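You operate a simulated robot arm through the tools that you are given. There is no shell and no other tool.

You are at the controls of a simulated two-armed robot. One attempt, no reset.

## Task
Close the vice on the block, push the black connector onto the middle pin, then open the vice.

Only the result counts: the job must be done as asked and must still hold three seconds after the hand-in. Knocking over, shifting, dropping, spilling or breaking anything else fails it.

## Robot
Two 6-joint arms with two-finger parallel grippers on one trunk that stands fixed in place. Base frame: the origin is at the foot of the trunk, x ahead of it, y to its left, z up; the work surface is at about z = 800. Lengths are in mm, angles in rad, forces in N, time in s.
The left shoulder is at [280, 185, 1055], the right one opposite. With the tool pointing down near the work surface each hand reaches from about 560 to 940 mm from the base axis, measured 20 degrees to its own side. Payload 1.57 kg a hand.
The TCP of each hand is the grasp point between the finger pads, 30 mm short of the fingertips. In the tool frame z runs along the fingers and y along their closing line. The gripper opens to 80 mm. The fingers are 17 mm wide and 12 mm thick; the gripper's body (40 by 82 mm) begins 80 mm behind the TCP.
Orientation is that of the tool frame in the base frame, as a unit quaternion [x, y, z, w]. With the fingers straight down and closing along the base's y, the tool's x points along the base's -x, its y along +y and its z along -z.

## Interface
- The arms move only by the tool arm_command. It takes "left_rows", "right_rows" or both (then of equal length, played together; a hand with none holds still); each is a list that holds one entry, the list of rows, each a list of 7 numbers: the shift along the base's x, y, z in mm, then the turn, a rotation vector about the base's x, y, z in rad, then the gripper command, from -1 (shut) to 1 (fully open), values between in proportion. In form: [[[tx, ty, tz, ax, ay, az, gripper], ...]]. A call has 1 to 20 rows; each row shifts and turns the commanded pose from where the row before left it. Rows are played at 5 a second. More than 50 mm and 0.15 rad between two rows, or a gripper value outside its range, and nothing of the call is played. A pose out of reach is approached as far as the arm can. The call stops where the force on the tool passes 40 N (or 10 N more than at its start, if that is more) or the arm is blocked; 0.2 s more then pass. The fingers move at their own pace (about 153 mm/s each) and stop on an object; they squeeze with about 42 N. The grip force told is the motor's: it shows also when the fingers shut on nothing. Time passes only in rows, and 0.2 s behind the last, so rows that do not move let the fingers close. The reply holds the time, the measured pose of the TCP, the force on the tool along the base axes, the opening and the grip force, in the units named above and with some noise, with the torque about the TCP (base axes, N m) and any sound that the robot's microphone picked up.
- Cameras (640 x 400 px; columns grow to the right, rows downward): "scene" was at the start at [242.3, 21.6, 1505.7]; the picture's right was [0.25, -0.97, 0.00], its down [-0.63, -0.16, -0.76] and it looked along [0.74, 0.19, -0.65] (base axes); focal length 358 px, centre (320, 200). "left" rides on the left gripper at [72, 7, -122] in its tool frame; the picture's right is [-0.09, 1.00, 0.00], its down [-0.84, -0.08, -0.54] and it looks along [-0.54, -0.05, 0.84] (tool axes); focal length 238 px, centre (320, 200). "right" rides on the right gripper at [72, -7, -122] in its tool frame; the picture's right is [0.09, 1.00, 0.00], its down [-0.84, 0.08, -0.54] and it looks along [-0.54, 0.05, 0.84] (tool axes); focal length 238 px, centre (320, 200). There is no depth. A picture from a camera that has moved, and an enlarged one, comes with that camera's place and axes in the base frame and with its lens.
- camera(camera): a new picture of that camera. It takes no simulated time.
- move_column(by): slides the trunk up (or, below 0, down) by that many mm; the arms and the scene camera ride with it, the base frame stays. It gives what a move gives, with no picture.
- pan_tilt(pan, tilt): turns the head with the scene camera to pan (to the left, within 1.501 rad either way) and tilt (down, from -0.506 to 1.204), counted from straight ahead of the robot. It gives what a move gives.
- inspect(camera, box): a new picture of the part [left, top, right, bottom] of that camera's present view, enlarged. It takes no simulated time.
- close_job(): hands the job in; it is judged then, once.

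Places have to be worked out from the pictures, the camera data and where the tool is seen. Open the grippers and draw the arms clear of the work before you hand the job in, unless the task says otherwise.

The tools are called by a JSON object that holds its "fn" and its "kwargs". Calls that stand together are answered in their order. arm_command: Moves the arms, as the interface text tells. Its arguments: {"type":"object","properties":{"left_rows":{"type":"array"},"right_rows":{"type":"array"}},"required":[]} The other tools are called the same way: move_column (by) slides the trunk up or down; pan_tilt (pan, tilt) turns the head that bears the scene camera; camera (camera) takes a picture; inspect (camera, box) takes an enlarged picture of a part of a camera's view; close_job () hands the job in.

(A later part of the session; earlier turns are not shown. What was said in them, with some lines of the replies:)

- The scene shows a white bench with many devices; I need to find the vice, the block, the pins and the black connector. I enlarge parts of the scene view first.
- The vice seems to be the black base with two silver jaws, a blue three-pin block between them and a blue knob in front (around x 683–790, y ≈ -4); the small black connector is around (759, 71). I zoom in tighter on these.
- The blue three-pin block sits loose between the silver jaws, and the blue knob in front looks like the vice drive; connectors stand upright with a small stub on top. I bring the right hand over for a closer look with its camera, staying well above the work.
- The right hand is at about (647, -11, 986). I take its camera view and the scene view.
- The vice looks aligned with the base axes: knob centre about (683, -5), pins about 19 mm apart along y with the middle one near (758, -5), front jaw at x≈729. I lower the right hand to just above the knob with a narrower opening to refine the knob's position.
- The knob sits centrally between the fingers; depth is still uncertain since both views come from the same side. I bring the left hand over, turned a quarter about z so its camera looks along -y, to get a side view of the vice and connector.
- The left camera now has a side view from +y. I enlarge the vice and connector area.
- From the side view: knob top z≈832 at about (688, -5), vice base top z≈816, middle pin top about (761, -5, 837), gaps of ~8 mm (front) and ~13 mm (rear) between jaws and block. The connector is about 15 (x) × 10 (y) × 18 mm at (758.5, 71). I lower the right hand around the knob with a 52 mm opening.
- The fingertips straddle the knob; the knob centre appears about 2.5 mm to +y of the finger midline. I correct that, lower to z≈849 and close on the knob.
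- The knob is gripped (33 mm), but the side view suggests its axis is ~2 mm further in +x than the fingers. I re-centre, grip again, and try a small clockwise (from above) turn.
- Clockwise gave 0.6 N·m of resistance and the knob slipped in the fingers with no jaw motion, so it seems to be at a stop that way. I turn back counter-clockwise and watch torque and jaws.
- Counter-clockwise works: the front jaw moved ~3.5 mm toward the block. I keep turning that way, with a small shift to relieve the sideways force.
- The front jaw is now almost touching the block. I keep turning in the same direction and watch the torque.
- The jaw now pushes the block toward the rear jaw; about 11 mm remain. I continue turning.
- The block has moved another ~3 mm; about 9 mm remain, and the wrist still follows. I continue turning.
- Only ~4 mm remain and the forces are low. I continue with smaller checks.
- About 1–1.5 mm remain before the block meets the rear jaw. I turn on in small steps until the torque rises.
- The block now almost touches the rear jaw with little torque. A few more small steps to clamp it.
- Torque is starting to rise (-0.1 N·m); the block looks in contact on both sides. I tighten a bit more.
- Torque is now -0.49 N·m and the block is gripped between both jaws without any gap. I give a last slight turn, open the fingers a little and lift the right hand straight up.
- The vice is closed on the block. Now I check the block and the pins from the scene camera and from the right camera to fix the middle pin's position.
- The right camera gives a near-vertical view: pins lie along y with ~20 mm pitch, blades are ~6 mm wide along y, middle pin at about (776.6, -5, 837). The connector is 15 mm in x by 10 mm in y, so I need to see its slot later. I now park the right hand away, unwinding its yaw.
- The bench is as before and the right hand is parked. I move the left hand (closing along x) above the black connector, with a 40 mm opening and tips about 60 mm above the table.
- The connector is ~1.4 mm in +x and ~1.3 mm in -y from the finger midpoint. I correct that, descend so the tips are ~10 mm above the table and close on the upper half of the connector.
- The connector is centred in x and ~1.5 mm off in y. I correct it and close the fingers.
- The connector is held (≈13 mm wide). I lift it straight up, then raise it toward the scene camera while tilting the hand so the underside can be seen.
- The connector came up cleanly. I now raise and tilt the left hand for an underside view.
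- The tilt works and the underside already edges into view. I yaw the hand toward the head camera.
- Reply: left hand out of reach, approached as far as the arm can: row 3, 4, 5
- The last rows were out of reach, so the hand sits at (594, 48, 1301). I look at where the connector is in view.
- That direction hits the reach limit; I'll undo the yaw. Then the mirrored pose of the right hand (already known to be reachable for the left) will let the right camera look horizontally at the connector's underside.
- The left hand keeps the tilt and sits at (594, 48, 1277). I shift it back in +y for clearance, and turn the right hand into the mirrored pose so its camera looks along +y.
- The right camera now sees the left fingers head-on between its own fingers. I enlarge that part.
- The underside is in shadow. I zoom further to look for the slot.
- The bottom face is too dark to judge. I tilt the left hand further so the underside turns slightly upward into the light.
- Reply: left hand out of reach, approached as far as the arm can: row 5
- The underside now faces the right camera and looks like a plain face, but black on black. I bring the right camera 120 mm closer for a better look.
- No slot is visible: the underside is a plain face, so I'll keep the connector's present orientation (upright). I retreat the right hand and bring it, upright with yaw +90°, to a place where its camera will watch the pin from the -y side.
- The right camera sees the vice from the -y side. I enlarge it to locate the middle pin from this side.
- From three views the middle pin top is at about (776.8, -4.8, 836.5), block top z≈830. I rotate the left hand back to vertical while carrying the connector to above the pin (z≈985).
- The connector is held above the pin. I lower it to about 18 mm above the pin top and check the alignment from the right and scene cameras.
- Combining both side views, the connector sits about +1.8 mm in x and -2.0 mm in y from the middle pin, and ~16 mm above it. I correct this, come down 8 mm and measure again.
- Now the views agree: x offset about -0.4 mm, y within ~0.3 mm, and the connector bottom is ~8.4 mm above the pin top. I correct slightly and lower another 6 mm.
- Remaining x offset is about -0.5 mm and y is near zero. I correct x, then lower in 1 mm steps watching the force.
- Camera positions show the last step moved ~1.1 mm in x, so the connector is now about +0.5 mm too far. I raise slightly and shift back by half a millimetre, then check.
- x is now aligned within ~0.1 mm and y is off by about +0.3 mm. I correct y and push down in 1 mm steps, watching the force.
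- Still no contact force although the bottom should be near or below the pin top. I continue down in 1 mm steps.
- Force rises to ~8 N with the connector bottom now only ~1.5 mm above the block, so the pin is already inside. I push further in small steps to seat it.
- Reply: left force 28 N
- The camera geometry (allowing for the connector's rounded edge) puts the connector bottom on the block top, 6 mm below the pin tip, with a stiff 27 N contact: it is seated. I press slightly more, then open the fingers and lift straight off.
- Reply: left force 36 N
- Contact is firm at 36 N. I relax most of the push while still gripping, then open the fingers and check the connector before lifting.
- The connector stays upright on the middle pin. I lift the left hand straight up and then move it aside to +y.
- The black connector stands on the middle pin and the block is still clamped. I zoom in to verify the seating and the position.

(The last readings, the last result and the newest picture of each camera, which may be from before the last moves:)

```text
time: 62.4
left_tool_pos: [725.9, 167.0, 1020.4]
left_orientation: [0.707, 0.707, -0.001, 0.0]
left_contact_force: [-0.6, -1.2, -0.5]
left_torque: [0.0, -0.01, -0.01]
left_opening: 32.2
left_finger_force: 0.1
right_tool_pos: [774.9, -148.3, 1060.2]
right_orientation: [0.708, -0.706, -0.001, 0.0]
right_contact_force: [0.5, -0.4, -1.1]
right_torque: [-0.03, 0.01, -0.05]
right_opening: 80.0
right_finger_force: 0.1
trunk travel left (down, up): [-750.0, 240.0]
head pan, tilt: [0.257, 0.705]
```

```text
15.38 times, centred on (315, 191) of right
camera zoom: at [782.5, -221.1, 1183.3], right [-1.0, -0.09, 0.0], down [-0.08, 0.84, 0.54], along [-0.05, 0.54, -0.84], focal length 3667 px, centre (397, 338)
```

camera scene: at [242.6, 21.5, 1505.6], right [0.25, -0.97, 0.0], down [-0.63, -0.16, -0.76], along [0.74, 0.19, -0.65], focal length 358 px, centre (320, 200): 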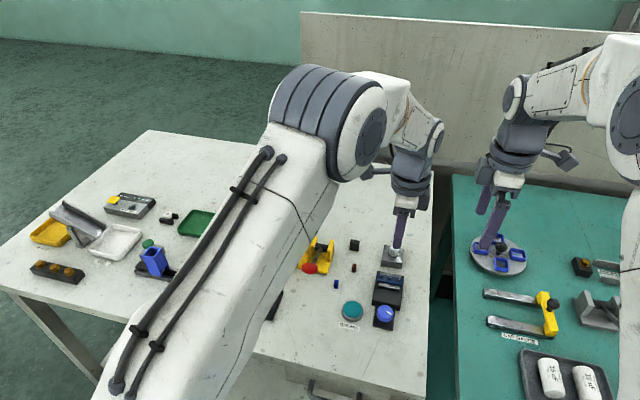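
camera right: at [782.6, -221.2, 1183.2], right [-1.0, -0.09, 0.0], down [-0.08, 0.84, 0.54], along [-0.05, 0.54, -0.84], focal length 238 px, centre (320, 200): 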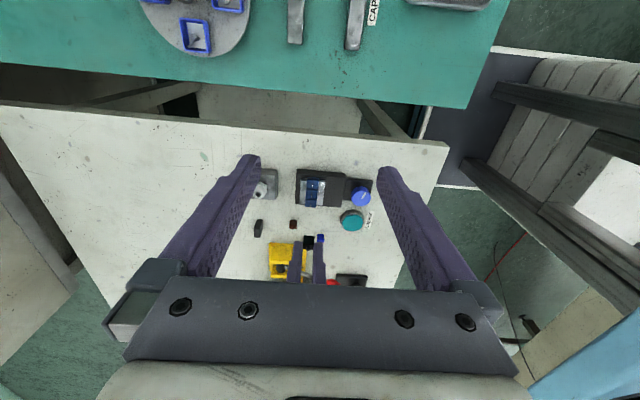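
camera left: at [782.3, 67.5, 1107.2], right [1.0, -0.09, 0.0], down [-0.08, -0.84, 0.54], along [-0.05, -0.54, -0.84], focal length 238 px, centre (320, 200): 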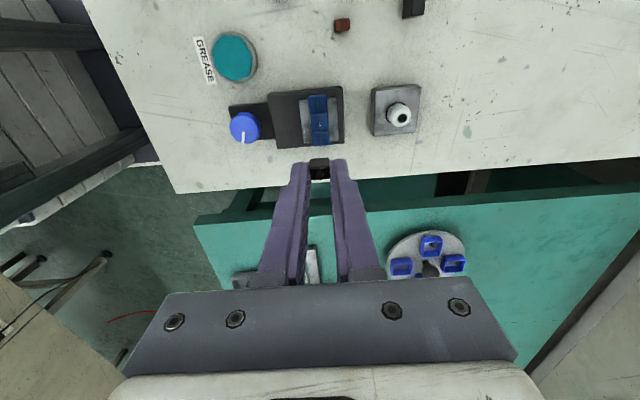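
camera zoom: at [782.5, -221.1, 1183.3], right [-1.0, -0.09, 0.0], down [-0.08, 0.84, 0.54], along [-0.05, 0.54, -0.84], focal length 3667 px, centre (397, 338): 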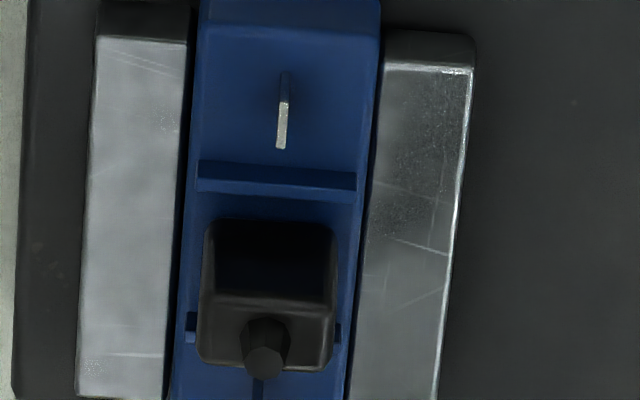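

The connector sits flush on the block at the middle pin. Now I reopen the vice: the left hand goes back to its observing pose, and the right hand moves over the knob with the yaw it had when it let go.

{"fn": "arm_command", "kwargs": {"left_rows": [[[-2, -2, -13, 0, 0, 0, 1], [-2, -2, -13, 0, 0, 0, 1], [-2, -1, -13, 0, 0, 0, 1], [0, 0, 0, 0, 0, 0, 1], [0, 0, 0, 0, 0, 0, 1], [0, 0, 0, 0, 0, 0, 1], [0, 0, 0, 0, 0, 0, 1], [0, 0, 0, 0, 0, 0, 1], [0, 0, 0, 0, 0, 0, 1], [0, 0, 0, 0, 0, 0, 1]]], "right_rows": [[[-8.6, 14.4, -9, 0, 0, 0.1286, 0.2], [-8.6, 14.4, -9, 0, 0, 0.1286, 0.2], [-8.6, 14.4, -9, 0, 0, 0.1286, 0.2], [-8.6, 14.4, -9, 0, 0, 0.1286, 0.2], [-8.6, 14.4, -9, 0, 0, 0.1286, 0.2], [-8.6, 14.4, -9, 0, 0, 0.1286, 0.2], [-8.6, 14.4, -9, 0, 0, 0.1286, 0.2], [-8.6, 14.4, -9, 0, 0, 0.1286, 0.2], [-8.6, 14.4, -9, 0, 0, 0.1286, 0.2], [-8.6, 14.4, -9, 0, 0, 0.1286, 0.2]]]}}

{"fn": "camera", "kwargs": {"camera": "right"}}

{"fn": "inspect", "kwargs": {"camera": "left", "box": [270, 180, 400, 270]}}

{"fn": "camera", "kwargs": {"camera": "scene"}}

```text
time: 64.6
left_tool_pos: [719.9, 162.4, 982.2]
left_orientation: [0.707, 0.707, -0.002, 0.001]
left_contact_force: [0.0, 0.0, -0.7]
left_torque: [0.01, 0.02, -0.01]
left_opening: 79.8
left_finger_force: 0.1
right_tool_pos: [689.9, -7.1, 970.3]
right_orientation: [0.99, -0.14, -0.001, 0.0]
right_contact_force: [-0.4, -0.8, 0.3]
right_torque: [-0.03, 0.02, 0.0]
right_opening: 48.1
right_finger_force: 0.1
trunk travel left (down, up): [-750.0, 240.0]
head pan, tilt: [0.257, 0.705]
```

```text
taken
camera right: at [761.2, -20.5, 1091.8], right [-0.19, -0.98, 0.0], down [-0.83, 0.16, 0.54], along [-0.53, 0.1, -0.84], focal length 238 px, centre (320, 200)
```

right: 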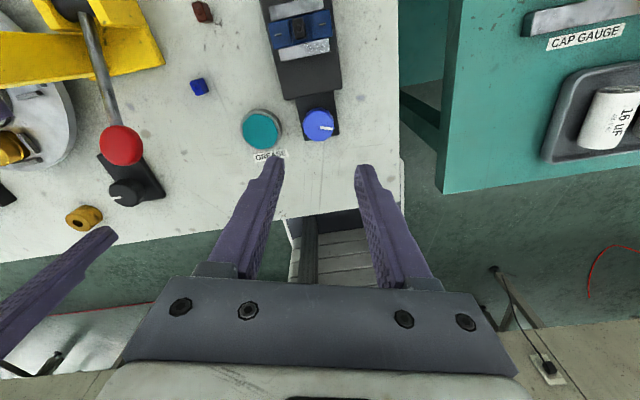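

```text
4.44 times, centred on (335, 225) of left
camera zoom: at [725.3, 233.1, 1103.6], right [1.0, -0.09, 0.0], down [-0.08, -0.84, 0.54], along [-0.05, -0.54, -0.84], focal length 1059 px, centre (253, 89)
```

zoom: 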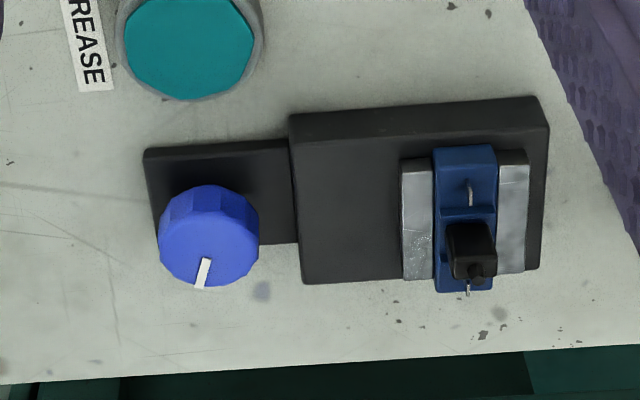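

```text
taken
camera scene: at [242.4, 21.7, 1505.7], right [0.25, -0.97, 0.0], down [-0.63, -0.16, -0.76], along [0.74, 0.19, -0.65], focal length 358 px, centre (320, 200)
```

scene: 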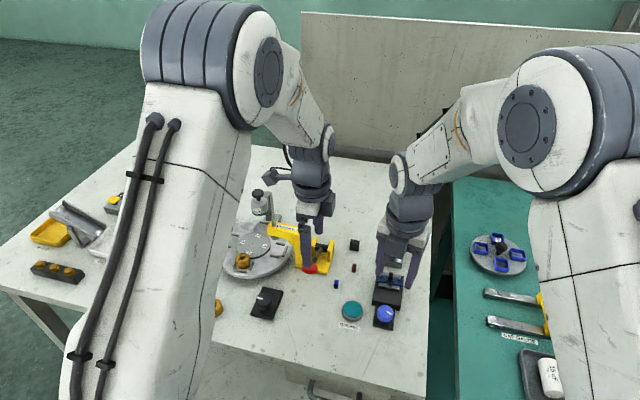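

The right hand is over the knob; compared with its earlier gripping pose it is ~1.5 mm low in y. I correct, descend and grip the knob.

{"fn": "arm_command", "kwargs": {"right_rows": [[[-0.2, 1.5, -30, 0, 0, 0, 0.2], [0, 0, -40, 0, 0, 0, 0.2], [0, 0, -30, 0, 0, 0, 0.2], [0, 0, -20, 0, 0, 0, 0.2], [0, 0, 0, 0, 0, 0, 0.2]]]}}

{"fn": "inspect", "kwargs": {"camera": "right", "box": [240, 80, 420, 260]}}

{"fn": "inspect", "kwargs": {"camera": "left", "box": [270, 180, 400, 270]}}

```text
time: 65.8
left_tool_pos: [718.9, 160.7, 981.7]
left_orientation: [0.707, 0.707, -0.001, 0.002]
left_contact_force: [0.0, -0.6, -0.8]
left_torque: [0.03, -0.04, 0.03]
left_opening: 80.0
left_finger_force: 0.1
right_tool_pos: [688.2, -4.6, 850.4]
right_orientation: [0.99, -0.141, 0.0, -0.001]
right_contact_force: [0.3, -0.2, -0.9]
right_torque: [0.0, 0.01, 0.01]
right_opening: 48.2
right_finger_force: 0.2
trunk travel left (down, up): [-750.0, 240.0]
head pan, tilt: [0.257, 0.705]
```

```text
2.22 times, centred on (330, 170) of right
camera zoom: at [760.5, -18.1, 972.3], right [-0.19, -0.98, 0.0], down [-0.83, 0.16, 0.54], along [-0.53, 0.1, -0.84], focal length 530 px, centre (298, 267)
```

zoom: 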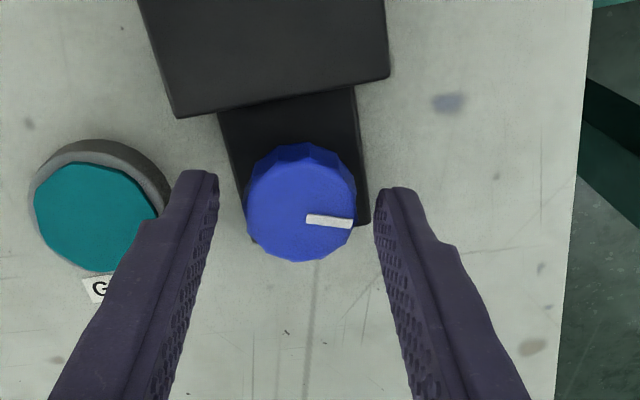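

```text
4.44 times, centred on (335, 225) of left
camera zoom: at [725.4, 233.2, 1103.5], right [1.0, -0.09, 0.0], down [-0.08, -0.84, 0.54], along [-0.05, -0.54, -0.84], focal length 1059 px, centre (253, 89)
```

zoom: 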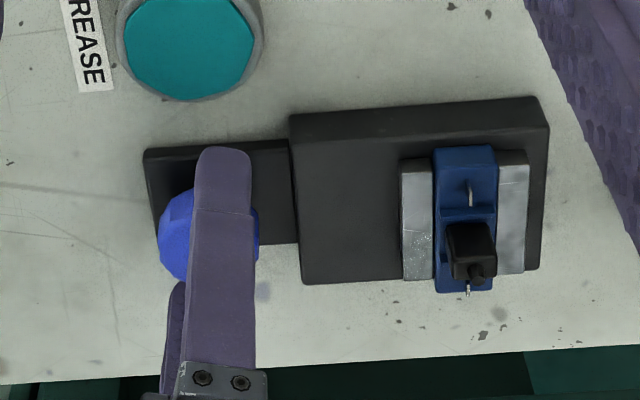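

The knob is ~1 mm off the finger midline; I shift by -1 mm in y, grip and start turning clockwise to open.

{"fn": "arm_command", "kwargs": {"right_rows": [[[0, -1, 0, 0, 0, 0, 0.1], [0, 0, 0, 0, 0, 0, -0.5], [0, 0, 0, 0, 0, 0, -0.5], [0, 0, 0, 0, 0, -0.08, -0.5], [0, 0, 0, 0, 0, -0.08, -0.5], [0, 0, 0, 0, 0, -0.08, -0.5], [0, 0, 0, 0, 0, -0.08, -0.5]]]}}

{"fn": "inspect", "kwargs": {"camera": "left", "box": [270, 180, 400, 270]}}

{"fn": "inspect", "kwargs": {"camera": "right", "box": [240, 80, 420, 260]}}

```text
time: 67.4
left_tool_pos: [718.5, 161.0, 981.2]
left_orientation: [0.707, 0.707, -0.001, 0.002]
left_contact_force: [-0.1, -0.8, -0.6]
left_torque: [0.0, -0.02, 0.03]
left_opening: 80.1
left_finger_force: 0.0
right_tool_pos: [689.6, -5.6, 850.0]
right_orientation: [0.955, -0.297, -0.002, 0.001]
right_contact_force: [-3.0, 7.3, -8.6]
right_torque: [-0.19, -0.6, 0.01]
right_opening: 33.1
right_finger_force: 40.8
trunk travel left (down, up): [-750.0, 240.0]
head pan, tilt: [0.257, 0.705]
```

```text
4.44 times, centred on (335, 225) of left
camera zoom: at [725.4, 233.6, 1103.4], right [1.0, -0.09, 0.0], down [-0.08, -0.83, 0.54], along [-0.05, -0.54, -0.84], focal length 1059 px, centre (253, 89)
```

zoom: 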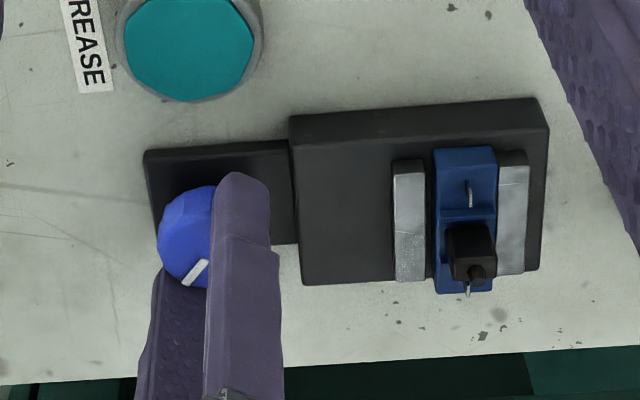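

```text
2.22 times, centred on (330, 170) of right
camera zoom: at [753.2, -40.7, 972.5], right [-0.49, -0.87, 0.0], down [-0.73, 0.41, 0.54], along [-0.47, 0.26, -0.84], focal length 530 px, centre (298, 267)
```

zoom: 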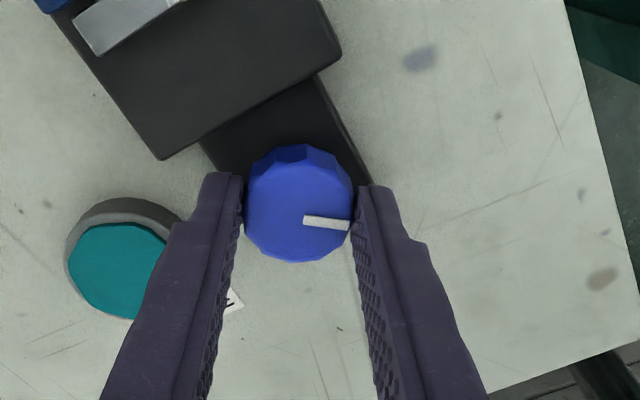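

The jaw is backing off and the block with connector stays put. I continue turning clockwise.

{"fn": "arm_command", "kwargs": {"right_rows": [[[0, 0, 0, 0, 0, -0.09, -0.5], [0, 0, 0, 0, 0, -0.09, -0.5], [0, 0, 0, 0, 0, -0.09, -0.5], [0, 0, 0, 0, 0, -0.09, -0.5], [0, 0, 0, 0, 0, -0.09, -0.5], [0, 0, 0, 0, 0, -0.09, -0.5], [0, 0, 0, 0, 0, -0.09, -0.5], [0, 0, 0, 0, 0, -0.09, -0.5], [0, 0, 0, 0, 0, -0.09, -0.5], [0, 0, 0, 0, 0, -0.09, -0.5]]]}}

{"fn": "inspect", "kwargs": {"camera": "left", "box": [270, 180, 400, 270]}}

```text
time: 69.6
left_tool_pos: [719.7, 161.5, 981.5]
left_orientation: [0.707, 0.707, -0.002, 0.001]
left_contact_force: [-0.7, -0.7, 0.2]
left_torque: [-0.04, -0.01, 0.01]
left_opening: 79.9
left_finger_force: 0.1
right_tool_pos: [689.5, -6.3, 852.6]
right_orientation: [0.73, -0.684, 0.0, 0.0]
right_contact_force: [-3.5, 4.2, 3.9]
right_torque: [0.02, 0.29, 0.01]
right_opening: 33.0
right_finger_force: 41.2
trunk travel left (down, up): [-750.0, 240.0]
head pan, tilt: [0.257, 0.705]
```

```text
4.44 times, centred on (335, 225) of left
camera zoom: at [725.2, 233.2, 1103.9], right [1.0, -0.09, 0.0], down [-0.08, -0.83, 0.54], along [-0.05, -0.54, -0.84], focal length 1059 px, centre (253, 89)
```

zoom: 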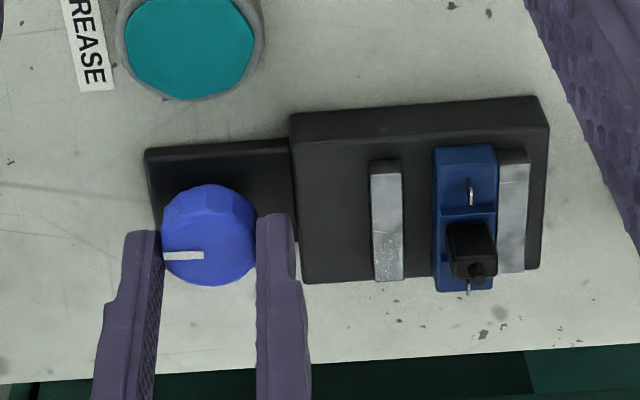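

The jaw keeps retreating with low forces. I go on turning.

{"fn": "arm_command", "kwargs": {"right_rows": [[[0, 0, 0, 0, 0, -0.09, -0.5], [0, 0, 0, 0, 0, -0.09, -0.5], [0, 0, 0, 0, 0, -0.09, -0.5], [0, 0, 0, 0, 0, -0.09, -0.5], [0, 0, 0, 0, 0, -0.09, -0.5], [0, 0, 0, 0, 0, -0.09, -0.5], [0, 0, 0, 0, 0, -0.09, -0.5], [0, 0, 0, 0, 0, -0.09, -0.5], [0, 0, 0, 0, 0, -0.09, -0.5], [0, 0, 0, 0, 0, -0.09, -0.5]]]}}

{"fn": "inspect", "kwargs": {"camera": "left", "box": [270, 180, 400, 270]}}

```text
time: 71.8
left_tool_pos: [719.1, 162.5, 981.8]
left_orientation: [0.707, 0.707, -0.001, 0.002]
left_contact_force: [-0.4, -0.5, 0.6]
left_torque: [0.0, -0.01, 0.0]
left_opening: 80.0
left_finger_force: 0.0
right_tool_pos: [687.6, -6.4, 852.2]
right_orientation: [-0.36, 0.933, 0.0, 0.0]
right_contact_force: [-10.5, 7.7, 20.7]
right_torque: [-0.27, 1.03, 0.01]
right_opening: 33.0
right_finger_force: 41.1
trunk travel left (down, up): [-750.0, 240.0]
head pan, tilt: [0.257, 0.705]
```

```text
4.44 times, centred on (335, 225) of left
camera zoom: at [724.3, 233.9, 1104.3], right [1.0, -0.09, 0.0], down [-0.08, -0.83, 0.54], along [-0.05, -0.54, -0.84], focal length 1059 px, centre (253, 89)
```

zoom: 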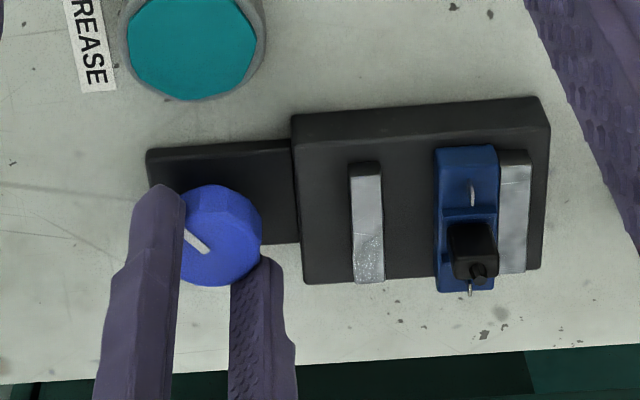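

The jaw is most of the way back, but sideways/vertical forces have built up (21 N). I open and re-grip to relieve them, then turn the rest.

{"fn": "arm_command", "kwargs": {"right_rows": [[[0, 0, 0, 0, 0, 0, 0.1], [0, 0, 0, 0, 0, 0, 0.1], [0, 0, 0, 0, 0, 0, 0.1]]]}}

{"fn": "inspect", "kwargs": {"camera": "right", "box": [240, 80, 420, 260]}}

```text
time: 72.6
left_tool_pos: [720.6, 161.5, 981.1]
left_orientation: [0.707, 0.708, -0.001, 0.001]
left_contact_force: [0.5, 0.2, 0.4]
left_torque: [0.0, -0.02, 0.02]
left_opening: 79.9
left_finger_force: 0.1
right_tool_pos: [689.3, -6.7, 850.2]
right_orientation: [-0.361, 0.933, 0.0, 0.0]
right_contact_force: [0.3, -0.2, 0.1]
right_torque: [-0.04, -0.03, -0.01]
right_opening: 44.1
right_finger_force: 0.1
trunk travel left (down, up): [-750.0, 240.0]
head pan, tilt: [0.257, 0.705]
```

```text
2.22 times, centred on (330, 170) of right
camera zoom: at [640.9, -60.2, 972.6], right [-0.74, 0.67, 0.0], down [0.57, 0.62, 0.54], along [0.37, 0.4, -0.84], focal length 530 px, centre (298, 267)
```

zoom: 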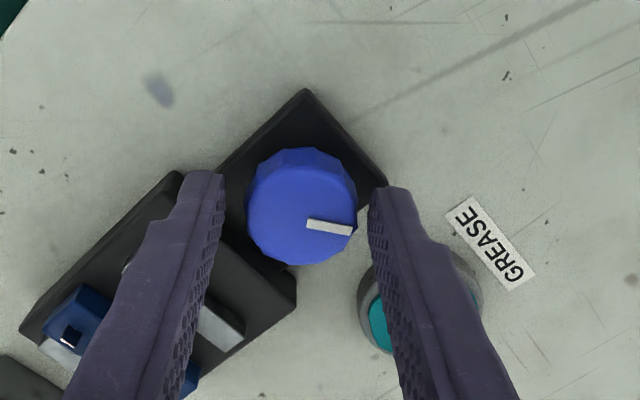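

The knob pointer is ~0.5 rad short of its starting direction (+y). I re-centre by ~1.5 mm, re-grip and turn that remainder.

{"fn": "arm_command", "kwargs": {"right_rows": [[[-1.1, 1.0, 0, 0, 0, 0, 0.1], [0, 0, 0, 0, 0, 0, -0.5], [0, 0, 0, 0, 0, 0, -0.5], [0, 0, 0, 0, 0, -0.09, -0.5], [0, 0, 0, 0, 0, -0.09, -0.5], [0, 0, 0, 0, 0, -0.09, -0.5], [0, 0, 0, 0, 0, -0.09, -0.5], [0, 0, 0, 0, 0, -0.06, -0.5]]]}}

{"fn": "inspect", "kwargs": {"camera": "left", "box": [270, 180, 400, 270]}}

{"fn": "inspect", "kwargs": {"camera": "right", "box": [240, 80, 420, 260]}}

```text
time: 74.4
left_tool_pos: [719.6, 161.6, 980.8]
left_orientation: [0.707, 0.707, 0.0, 0.001]
left_contact_force: [-0.4, 0.5, 0.0]
left_torque: [0.01, 0.03, 0.03]
left_opening: 79.7
left_finger_force: 0.1
right_tool_pos: [688.0, -5.5, 850.9]
right_orientation: [-0.157, 0.988, 0.0, -0.001]
right_contact_force: [7.5, -4.8, 0.2]
right_torque: [-0.45, 0.5, 0.0]
right_opening: 33.0
right_finger_force: 40.8
trunk travel left (down, up): [-750.0, 240.0]
head pan, tilt: [0.257, 0.705]
```

```text
4.44 times, centred on (335, 225) of left
camera zoom: at [725.6, 233.2, 1103.5], right [1.0, -0.09, 0.0], down [-0.08, -0.84, 0.54], along [-0.05, -0.54, -0.84], focal length 1059 px, centre (253, 89)
```

zoom: 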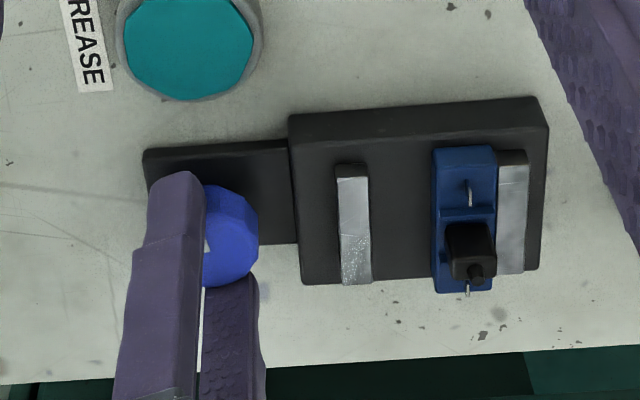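

```text
2.22 times, centred on (330, 170) of right
camera zoom: at [622.5, -34.2, 973.2], right [-0.4, 0.92, 0.0], down [0.77, 0.33, 0.54], along [0.5, 0.22, -0.84], focal length 530 px, centre (298, 267)
```

zoom: 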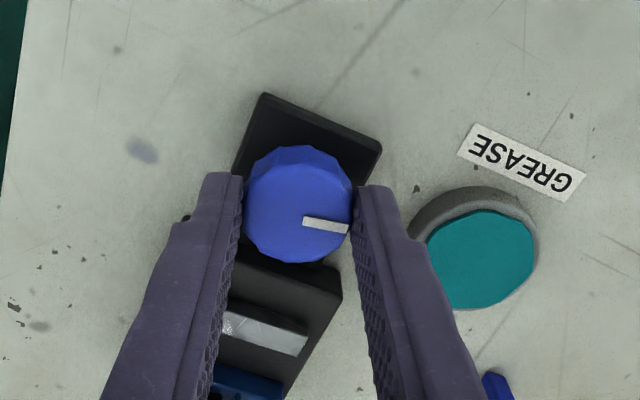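

The jaw is within ~1 mm of its original fully open position. I turn the last bit until the stop is felt.

{"fn": "arm_command", "kwargs": {"right_rows": [[[0, 0, 0, 0, 0, -0.06, -0.5], [0, 0, 0, 0, 0, -0.06, -0.5], [0, 0, 0, 0, 0, -0.04, -0.5], [0, 0, 0, 0, 0, 0, -0.5]]]}}

{"fn": "inspect", "kwargs": {"camera": "left", "box": [270, 180, 400, 270]}}

{"fn": "inspect", "kwargs": {"camera": "right", "box": [240, 80, 420, 260]}}

```text
time: 75.4
left_tool_pos: [719.9, 160.8, 981.7]
left_orientation: [0.707, 0.707, -0.002, 0.001]
left_contact_force: [0.2, -0.8, -0.2]
left_torque: [0.01, -0.03, 0.03]
left_opening: 79.9
left_finger_force: 0.0
right_tool_pos: [688.2, -5.3, 852.4]
right_orientation: [-0.078, 0.997, 0.0, 0.0]
right_contact_force: [1.8, -2.2, -0.1]
right_torque: [0.23, -1.03, -0.05]
right_opening: 32.9
right_finger_force: 41.3
trunk travel left (down, up): [-750.0, 240.0]
head pan, tilt: [0.257, 0.705]
```

```text
4.44 times, centred on (335, 225) of left
camera zoom: at [725.3, 233.3, 1103.5], right [1.0, -0.09, 0.0], down [-0.08, -0.84, 0.54], along [-0.05, -0.54, -0.84], focal length 1059 px, centre (253, 89)
```

zoom: 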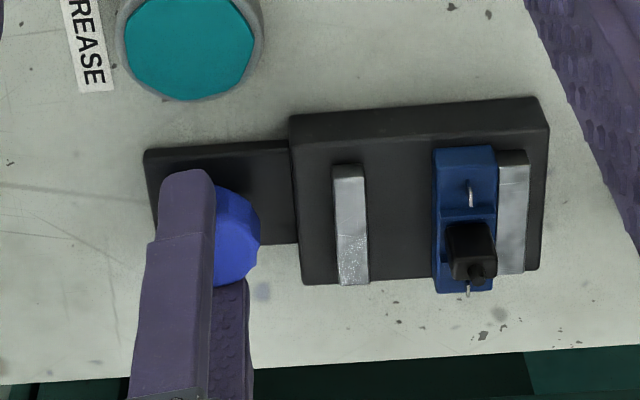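

```text
2.22 times, centred on (330, 170) of right
camera zoom: at [618.8, -23.2, 973.2], right [-0.25, 0.97, 0.0], down [0.81, 0.21, 0.54], along [0.53, 0.13, -0.84], focal length 530 px, centre (298, 267)
```

zoom: 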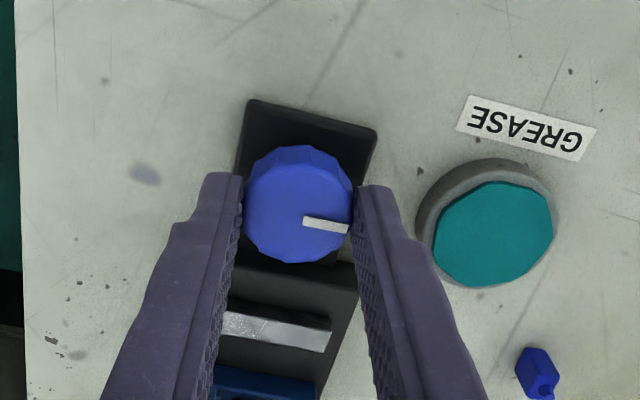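

The pointer and jaw are back at the starting position. I turn slightly more to feel the end stop.

{"fn": "arm_command", "kwargs": {"right_rows": [[[0, 0, 0, 0, 0, -0.05, -0.5], [0, 0, 0, 0, 0, 0, -0.5]]]}}

```text
time: 76.0
left_tool_pos: [720.6, 161.8, 982.1]
left_orientation: [0.707, 0.707, -0.001, 0.001]
left_contact_force: [-0.4, -0.3, 0.2]
left_torque: [-0.03, 0.02, -0.03]
left_opening: 80.3
left_finger_force: 0.1
right_tool_pos: [687.4, -5.2, 851.9]
right_orientation: [-0.054, 0.999, 0.0, 0.0]
right_contact_force: [0.9, -0.4, 3.9]
right_torque: [-0.05, -0.17, 0.69]
right_opening: 33.1
right_finger_force: 41.0
trunk travel left (down, up): [-750.0, 240.0]
head pan, tilt: [0.257, 0.705]
```

The stop is reached (0.69 N·m), so the vice is fully open. I release the knob, lift straight up and park the right hand.

{"fn": "arm_command", "kwargs": {"right_rows": [[[0, 0, 0, 0, 0, 0.03, -0.5], [0, 0, 0, 0, 0, 0, 0.15], [0, 0, 0, 0, 0, 0, 0.15], [0, 0, 15, 0, 0, 0, 0.15], [0, 0, 35, 0, 0, 0, 0.15], [0, 0, 40, 0, 0, 0, 0.15], [0, 0, 40, 0, 0, 0, 0.15], [-15, -20, 35, 0, 0, -0.04, 0.15], [-15, -40, 25, 0, 0, -0.04, 0.5], [-15, -40, 25, 0, 0, -0.03, 1], [-15, -40, 25, 0, 0, 0, 1], [-15, -40, 25, 0, 0, 0, 1]]]}}

{"fn": "inspect", "kwargs": {"camera": "left", "box": [270, 180, 400, 270]}}

{"fn": "inspect", "kwargs": {"camera": "scene", "box": [366, 260, 414, 326]}}

{"fn": "camera", "kwargs": {"camera": "scene"}}

```text
time: 78.6
left_tool_pos: [720.0, 162.5, 982.5]
left_orientation: [0.707, 0.707, -0.001, 0.001]
left_contact_force: [-0.5, 0.0, 0.2]
left_torque: [-0.04, 0.02, -0.02]
left_opening: 79.9
left_finger_force: 0.1
right_tool_pos: [612.7, -185.0, 1117.7]
right_orientation: [-0.013, 1.0, 0.0, -0.001]
right_contact_force: [0.6, 0.7, 0.3]
right_torque: [0.02, 0.02, -0.01]
right_opening: 79.9
right_finger_force: 0.1
trunk travel left (down, up): [-750.0, 240.0]
head pan, tilt: [0.257, 0.705]
```

```text
4.44 times, centred on (335, 225) of left
camera zoom: at [725.4, 233.6, 1103.5], right [1.0, -0.09, 0.0], down [-0.08, -0.84, 0.54], along [-0.05, -0.54, -0.84], focal length 1059 px, centre (253, 89)
```

zoom: 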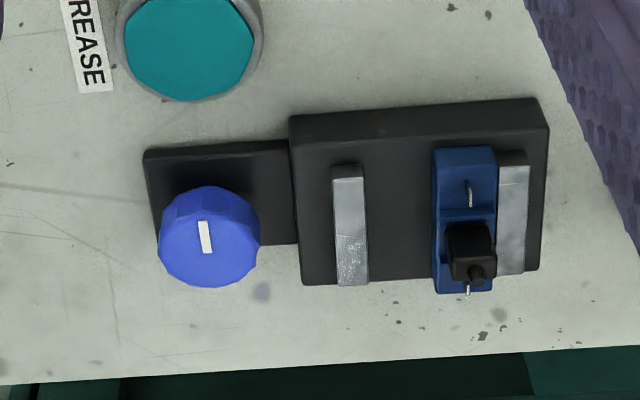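

```text
6.06 times, centred on (390, 293) of scene
camera zoom: at [242.5, 22.1, 1505.6], right [0.25, -0.97, 0.0], down [-0.63, -0.16, -0.76], along [0.74, 0.19, -0.65], focal length 2168 px, centre (-104, -364)
```

zoom: 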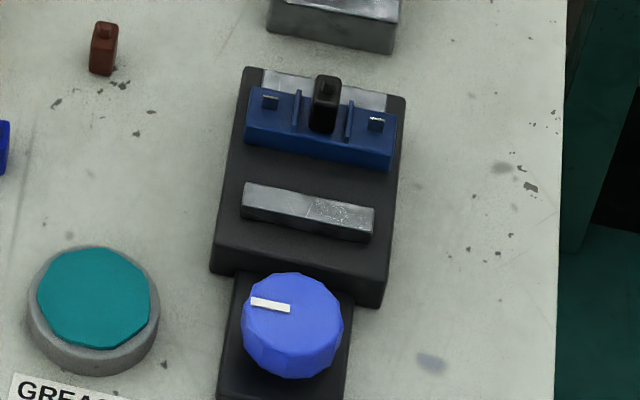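

```text
taken
camera scene: at [242.5, 22.1, 1505.6], right [0.25, -0.97, 0.0], down [-0.63, -0.16, -0.76], along [0.74, 0.19, -0.65], focal length 358 px, centre (320, 200)
```

scene: 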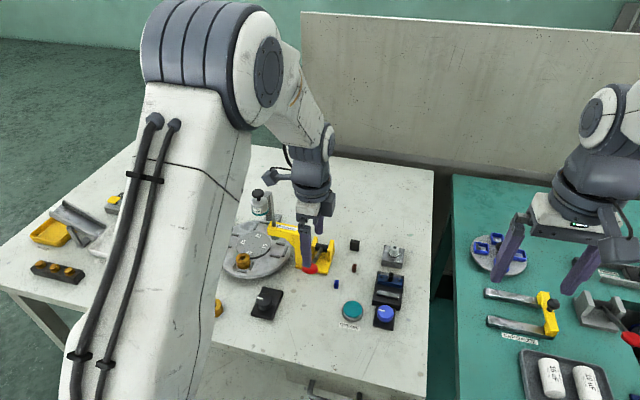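

The vice is open and the connector remains on the middle pin. I withdraw the left arm along its original path and take a last close look.

{"fn": "arm_command", "kwargs": {"left_rows": [[[-5, 4, 40, 0, 0, 0, 1], [-15, 8, 25, 0, 0, 0.1428, 1], [-15, 8, 25, 0, 0, 0.1428, 1], [-15, 8, 25, 0, 0, 0.1428, 1], [-15, 8, 25, 0, 0, 0.1428, 1], [-15, 8, 25, 0, 0, 0.1428, 1], [-15, 8, 25, 0, 0, 0.1428, 1], [-15, 8, 25, 0, 0, 0.1428, 1], [-15, 8, 25, 0, 0, 0.1428, 1], [-15, 8, 25, 0, 0, 0.1428, 1], [-15, 8, 25, 0, 0, 0.1428, 1], [-10, 8, 0, 0, 0, 0.1428, 1]]]}}

{"fn": "camera", "kwargs": {"camera": "scene"}}

{"fn": "inspect", "kwargs": {"camera": "scene", "box": [374, 264, 406, 290]}}

{"fn": "inspect", "kwargs": {"camera": "scene", "box": [200, 170, 440, 340]}}

```text
time: 81.2
left_tool_pos: [555.5, 251.7, 1271.0]
left_orientation: [-0.001, 1.0, 0.0, 0.002]
left_contact_force: [0.6, 0.4, 0.9]
left_torque: [0.0, 0.0, 0.01]
left_opening: 80.1
left_finger_force: 0.0
right_tool_pos: [612.5, -184.1, 1116.8]
right_orientation: [-0.014, 1.0, 0.0, 0.0]
right_contact_force: [-0.2, -0.3, 0.0]
right_torque: [0.0, -0.06, -0.01]
right_opening: 79.9
right_finger_force: 0.0
trunk travel left (down, up): [-750.0, 240.0]
head pan, tilt: [0.257, 0.705]
```

```text
taken
camera scene: at [242.3, 21.9, 1505.7], right [0.25, -0.97, 0.0], down [-0.63, -0.16, -0.76], along [0.74, 0.19, -0.65], focal length 358 px, centre (320, 200)
```

scene: 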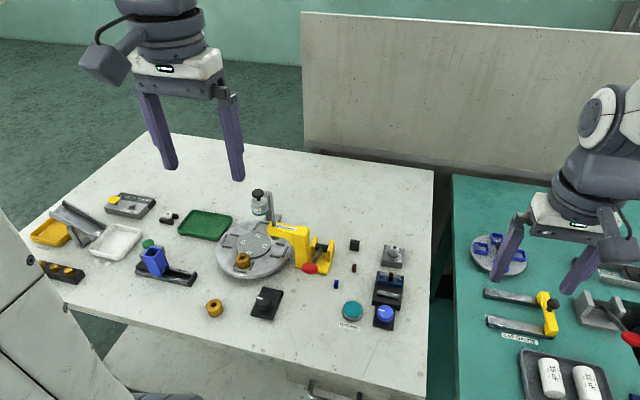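

```text
15.38 times, centred on (390, 277) of scene
camera zoom: at [242.3, 21.9, 1505.7], right [0.25, -0.97, 0.0], down [-0.63, -0.16, -0.76], along [0.74, 0.19, -0.65], focal length 5503 px, centre (-757, -985)
```

zoom: 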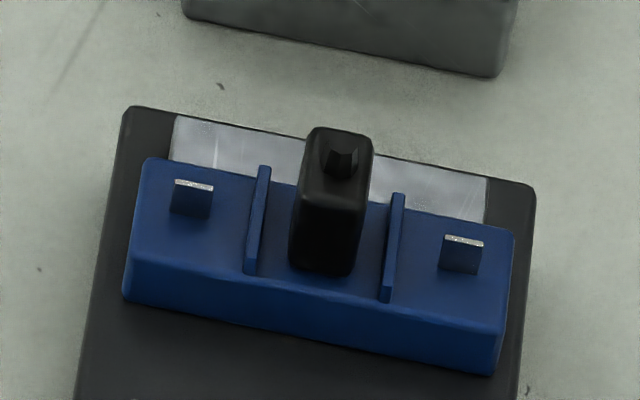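

```text
2.35 times, centred on (320, 255) of scene
camera zoom: at [242.3, 21.9, 1505.7], right [0.25, -0.97, 0.0], down [-0.63, -0.16, -0.76], along [0.74, 0.19, -0.65], focal length 842 px, centre (320, 71)
```

zoom: 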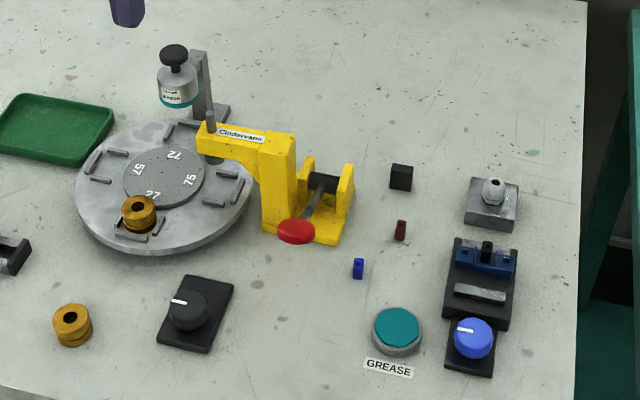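

Both hands are open and clear, the vice is open, the black connector is seated on the middle pin and everything else stands as at the start. I hand the job in.

{"fn": "close_job", "kwargs": {}}

```text
The job is handed in.
```

I closed the vice on the block, pushed the black connector onto the middle pin, then opened the vice again and handed the job in. I don't have the verdict on it.

- **Vice closed:** I turned the blue knob counter-clockwise. The front jaw pushed the block back against the rear jaw, and resistance at the knob rose to about 0.5 N·m.
- **Connector:** The underside shows no visible slot, so I kept it upright in the orientation it had on the bench. Lined up over the middle pin, it went down until it met firm contact at about 36 N. By the camera geometry its base is on the block, about 6 mm below the pin tip. No click came through the microphone.
- **Vice open:** I turned the knob back clockwise to its stop. The jaw and the knob pointer are at their starting positions. The block now sits against the rear jaw, about 16 mm from where it started.

The last pictures show the connector upright on the middle pin and the rest of the white bench as it was at the start. Both hands are open and clear of the work.
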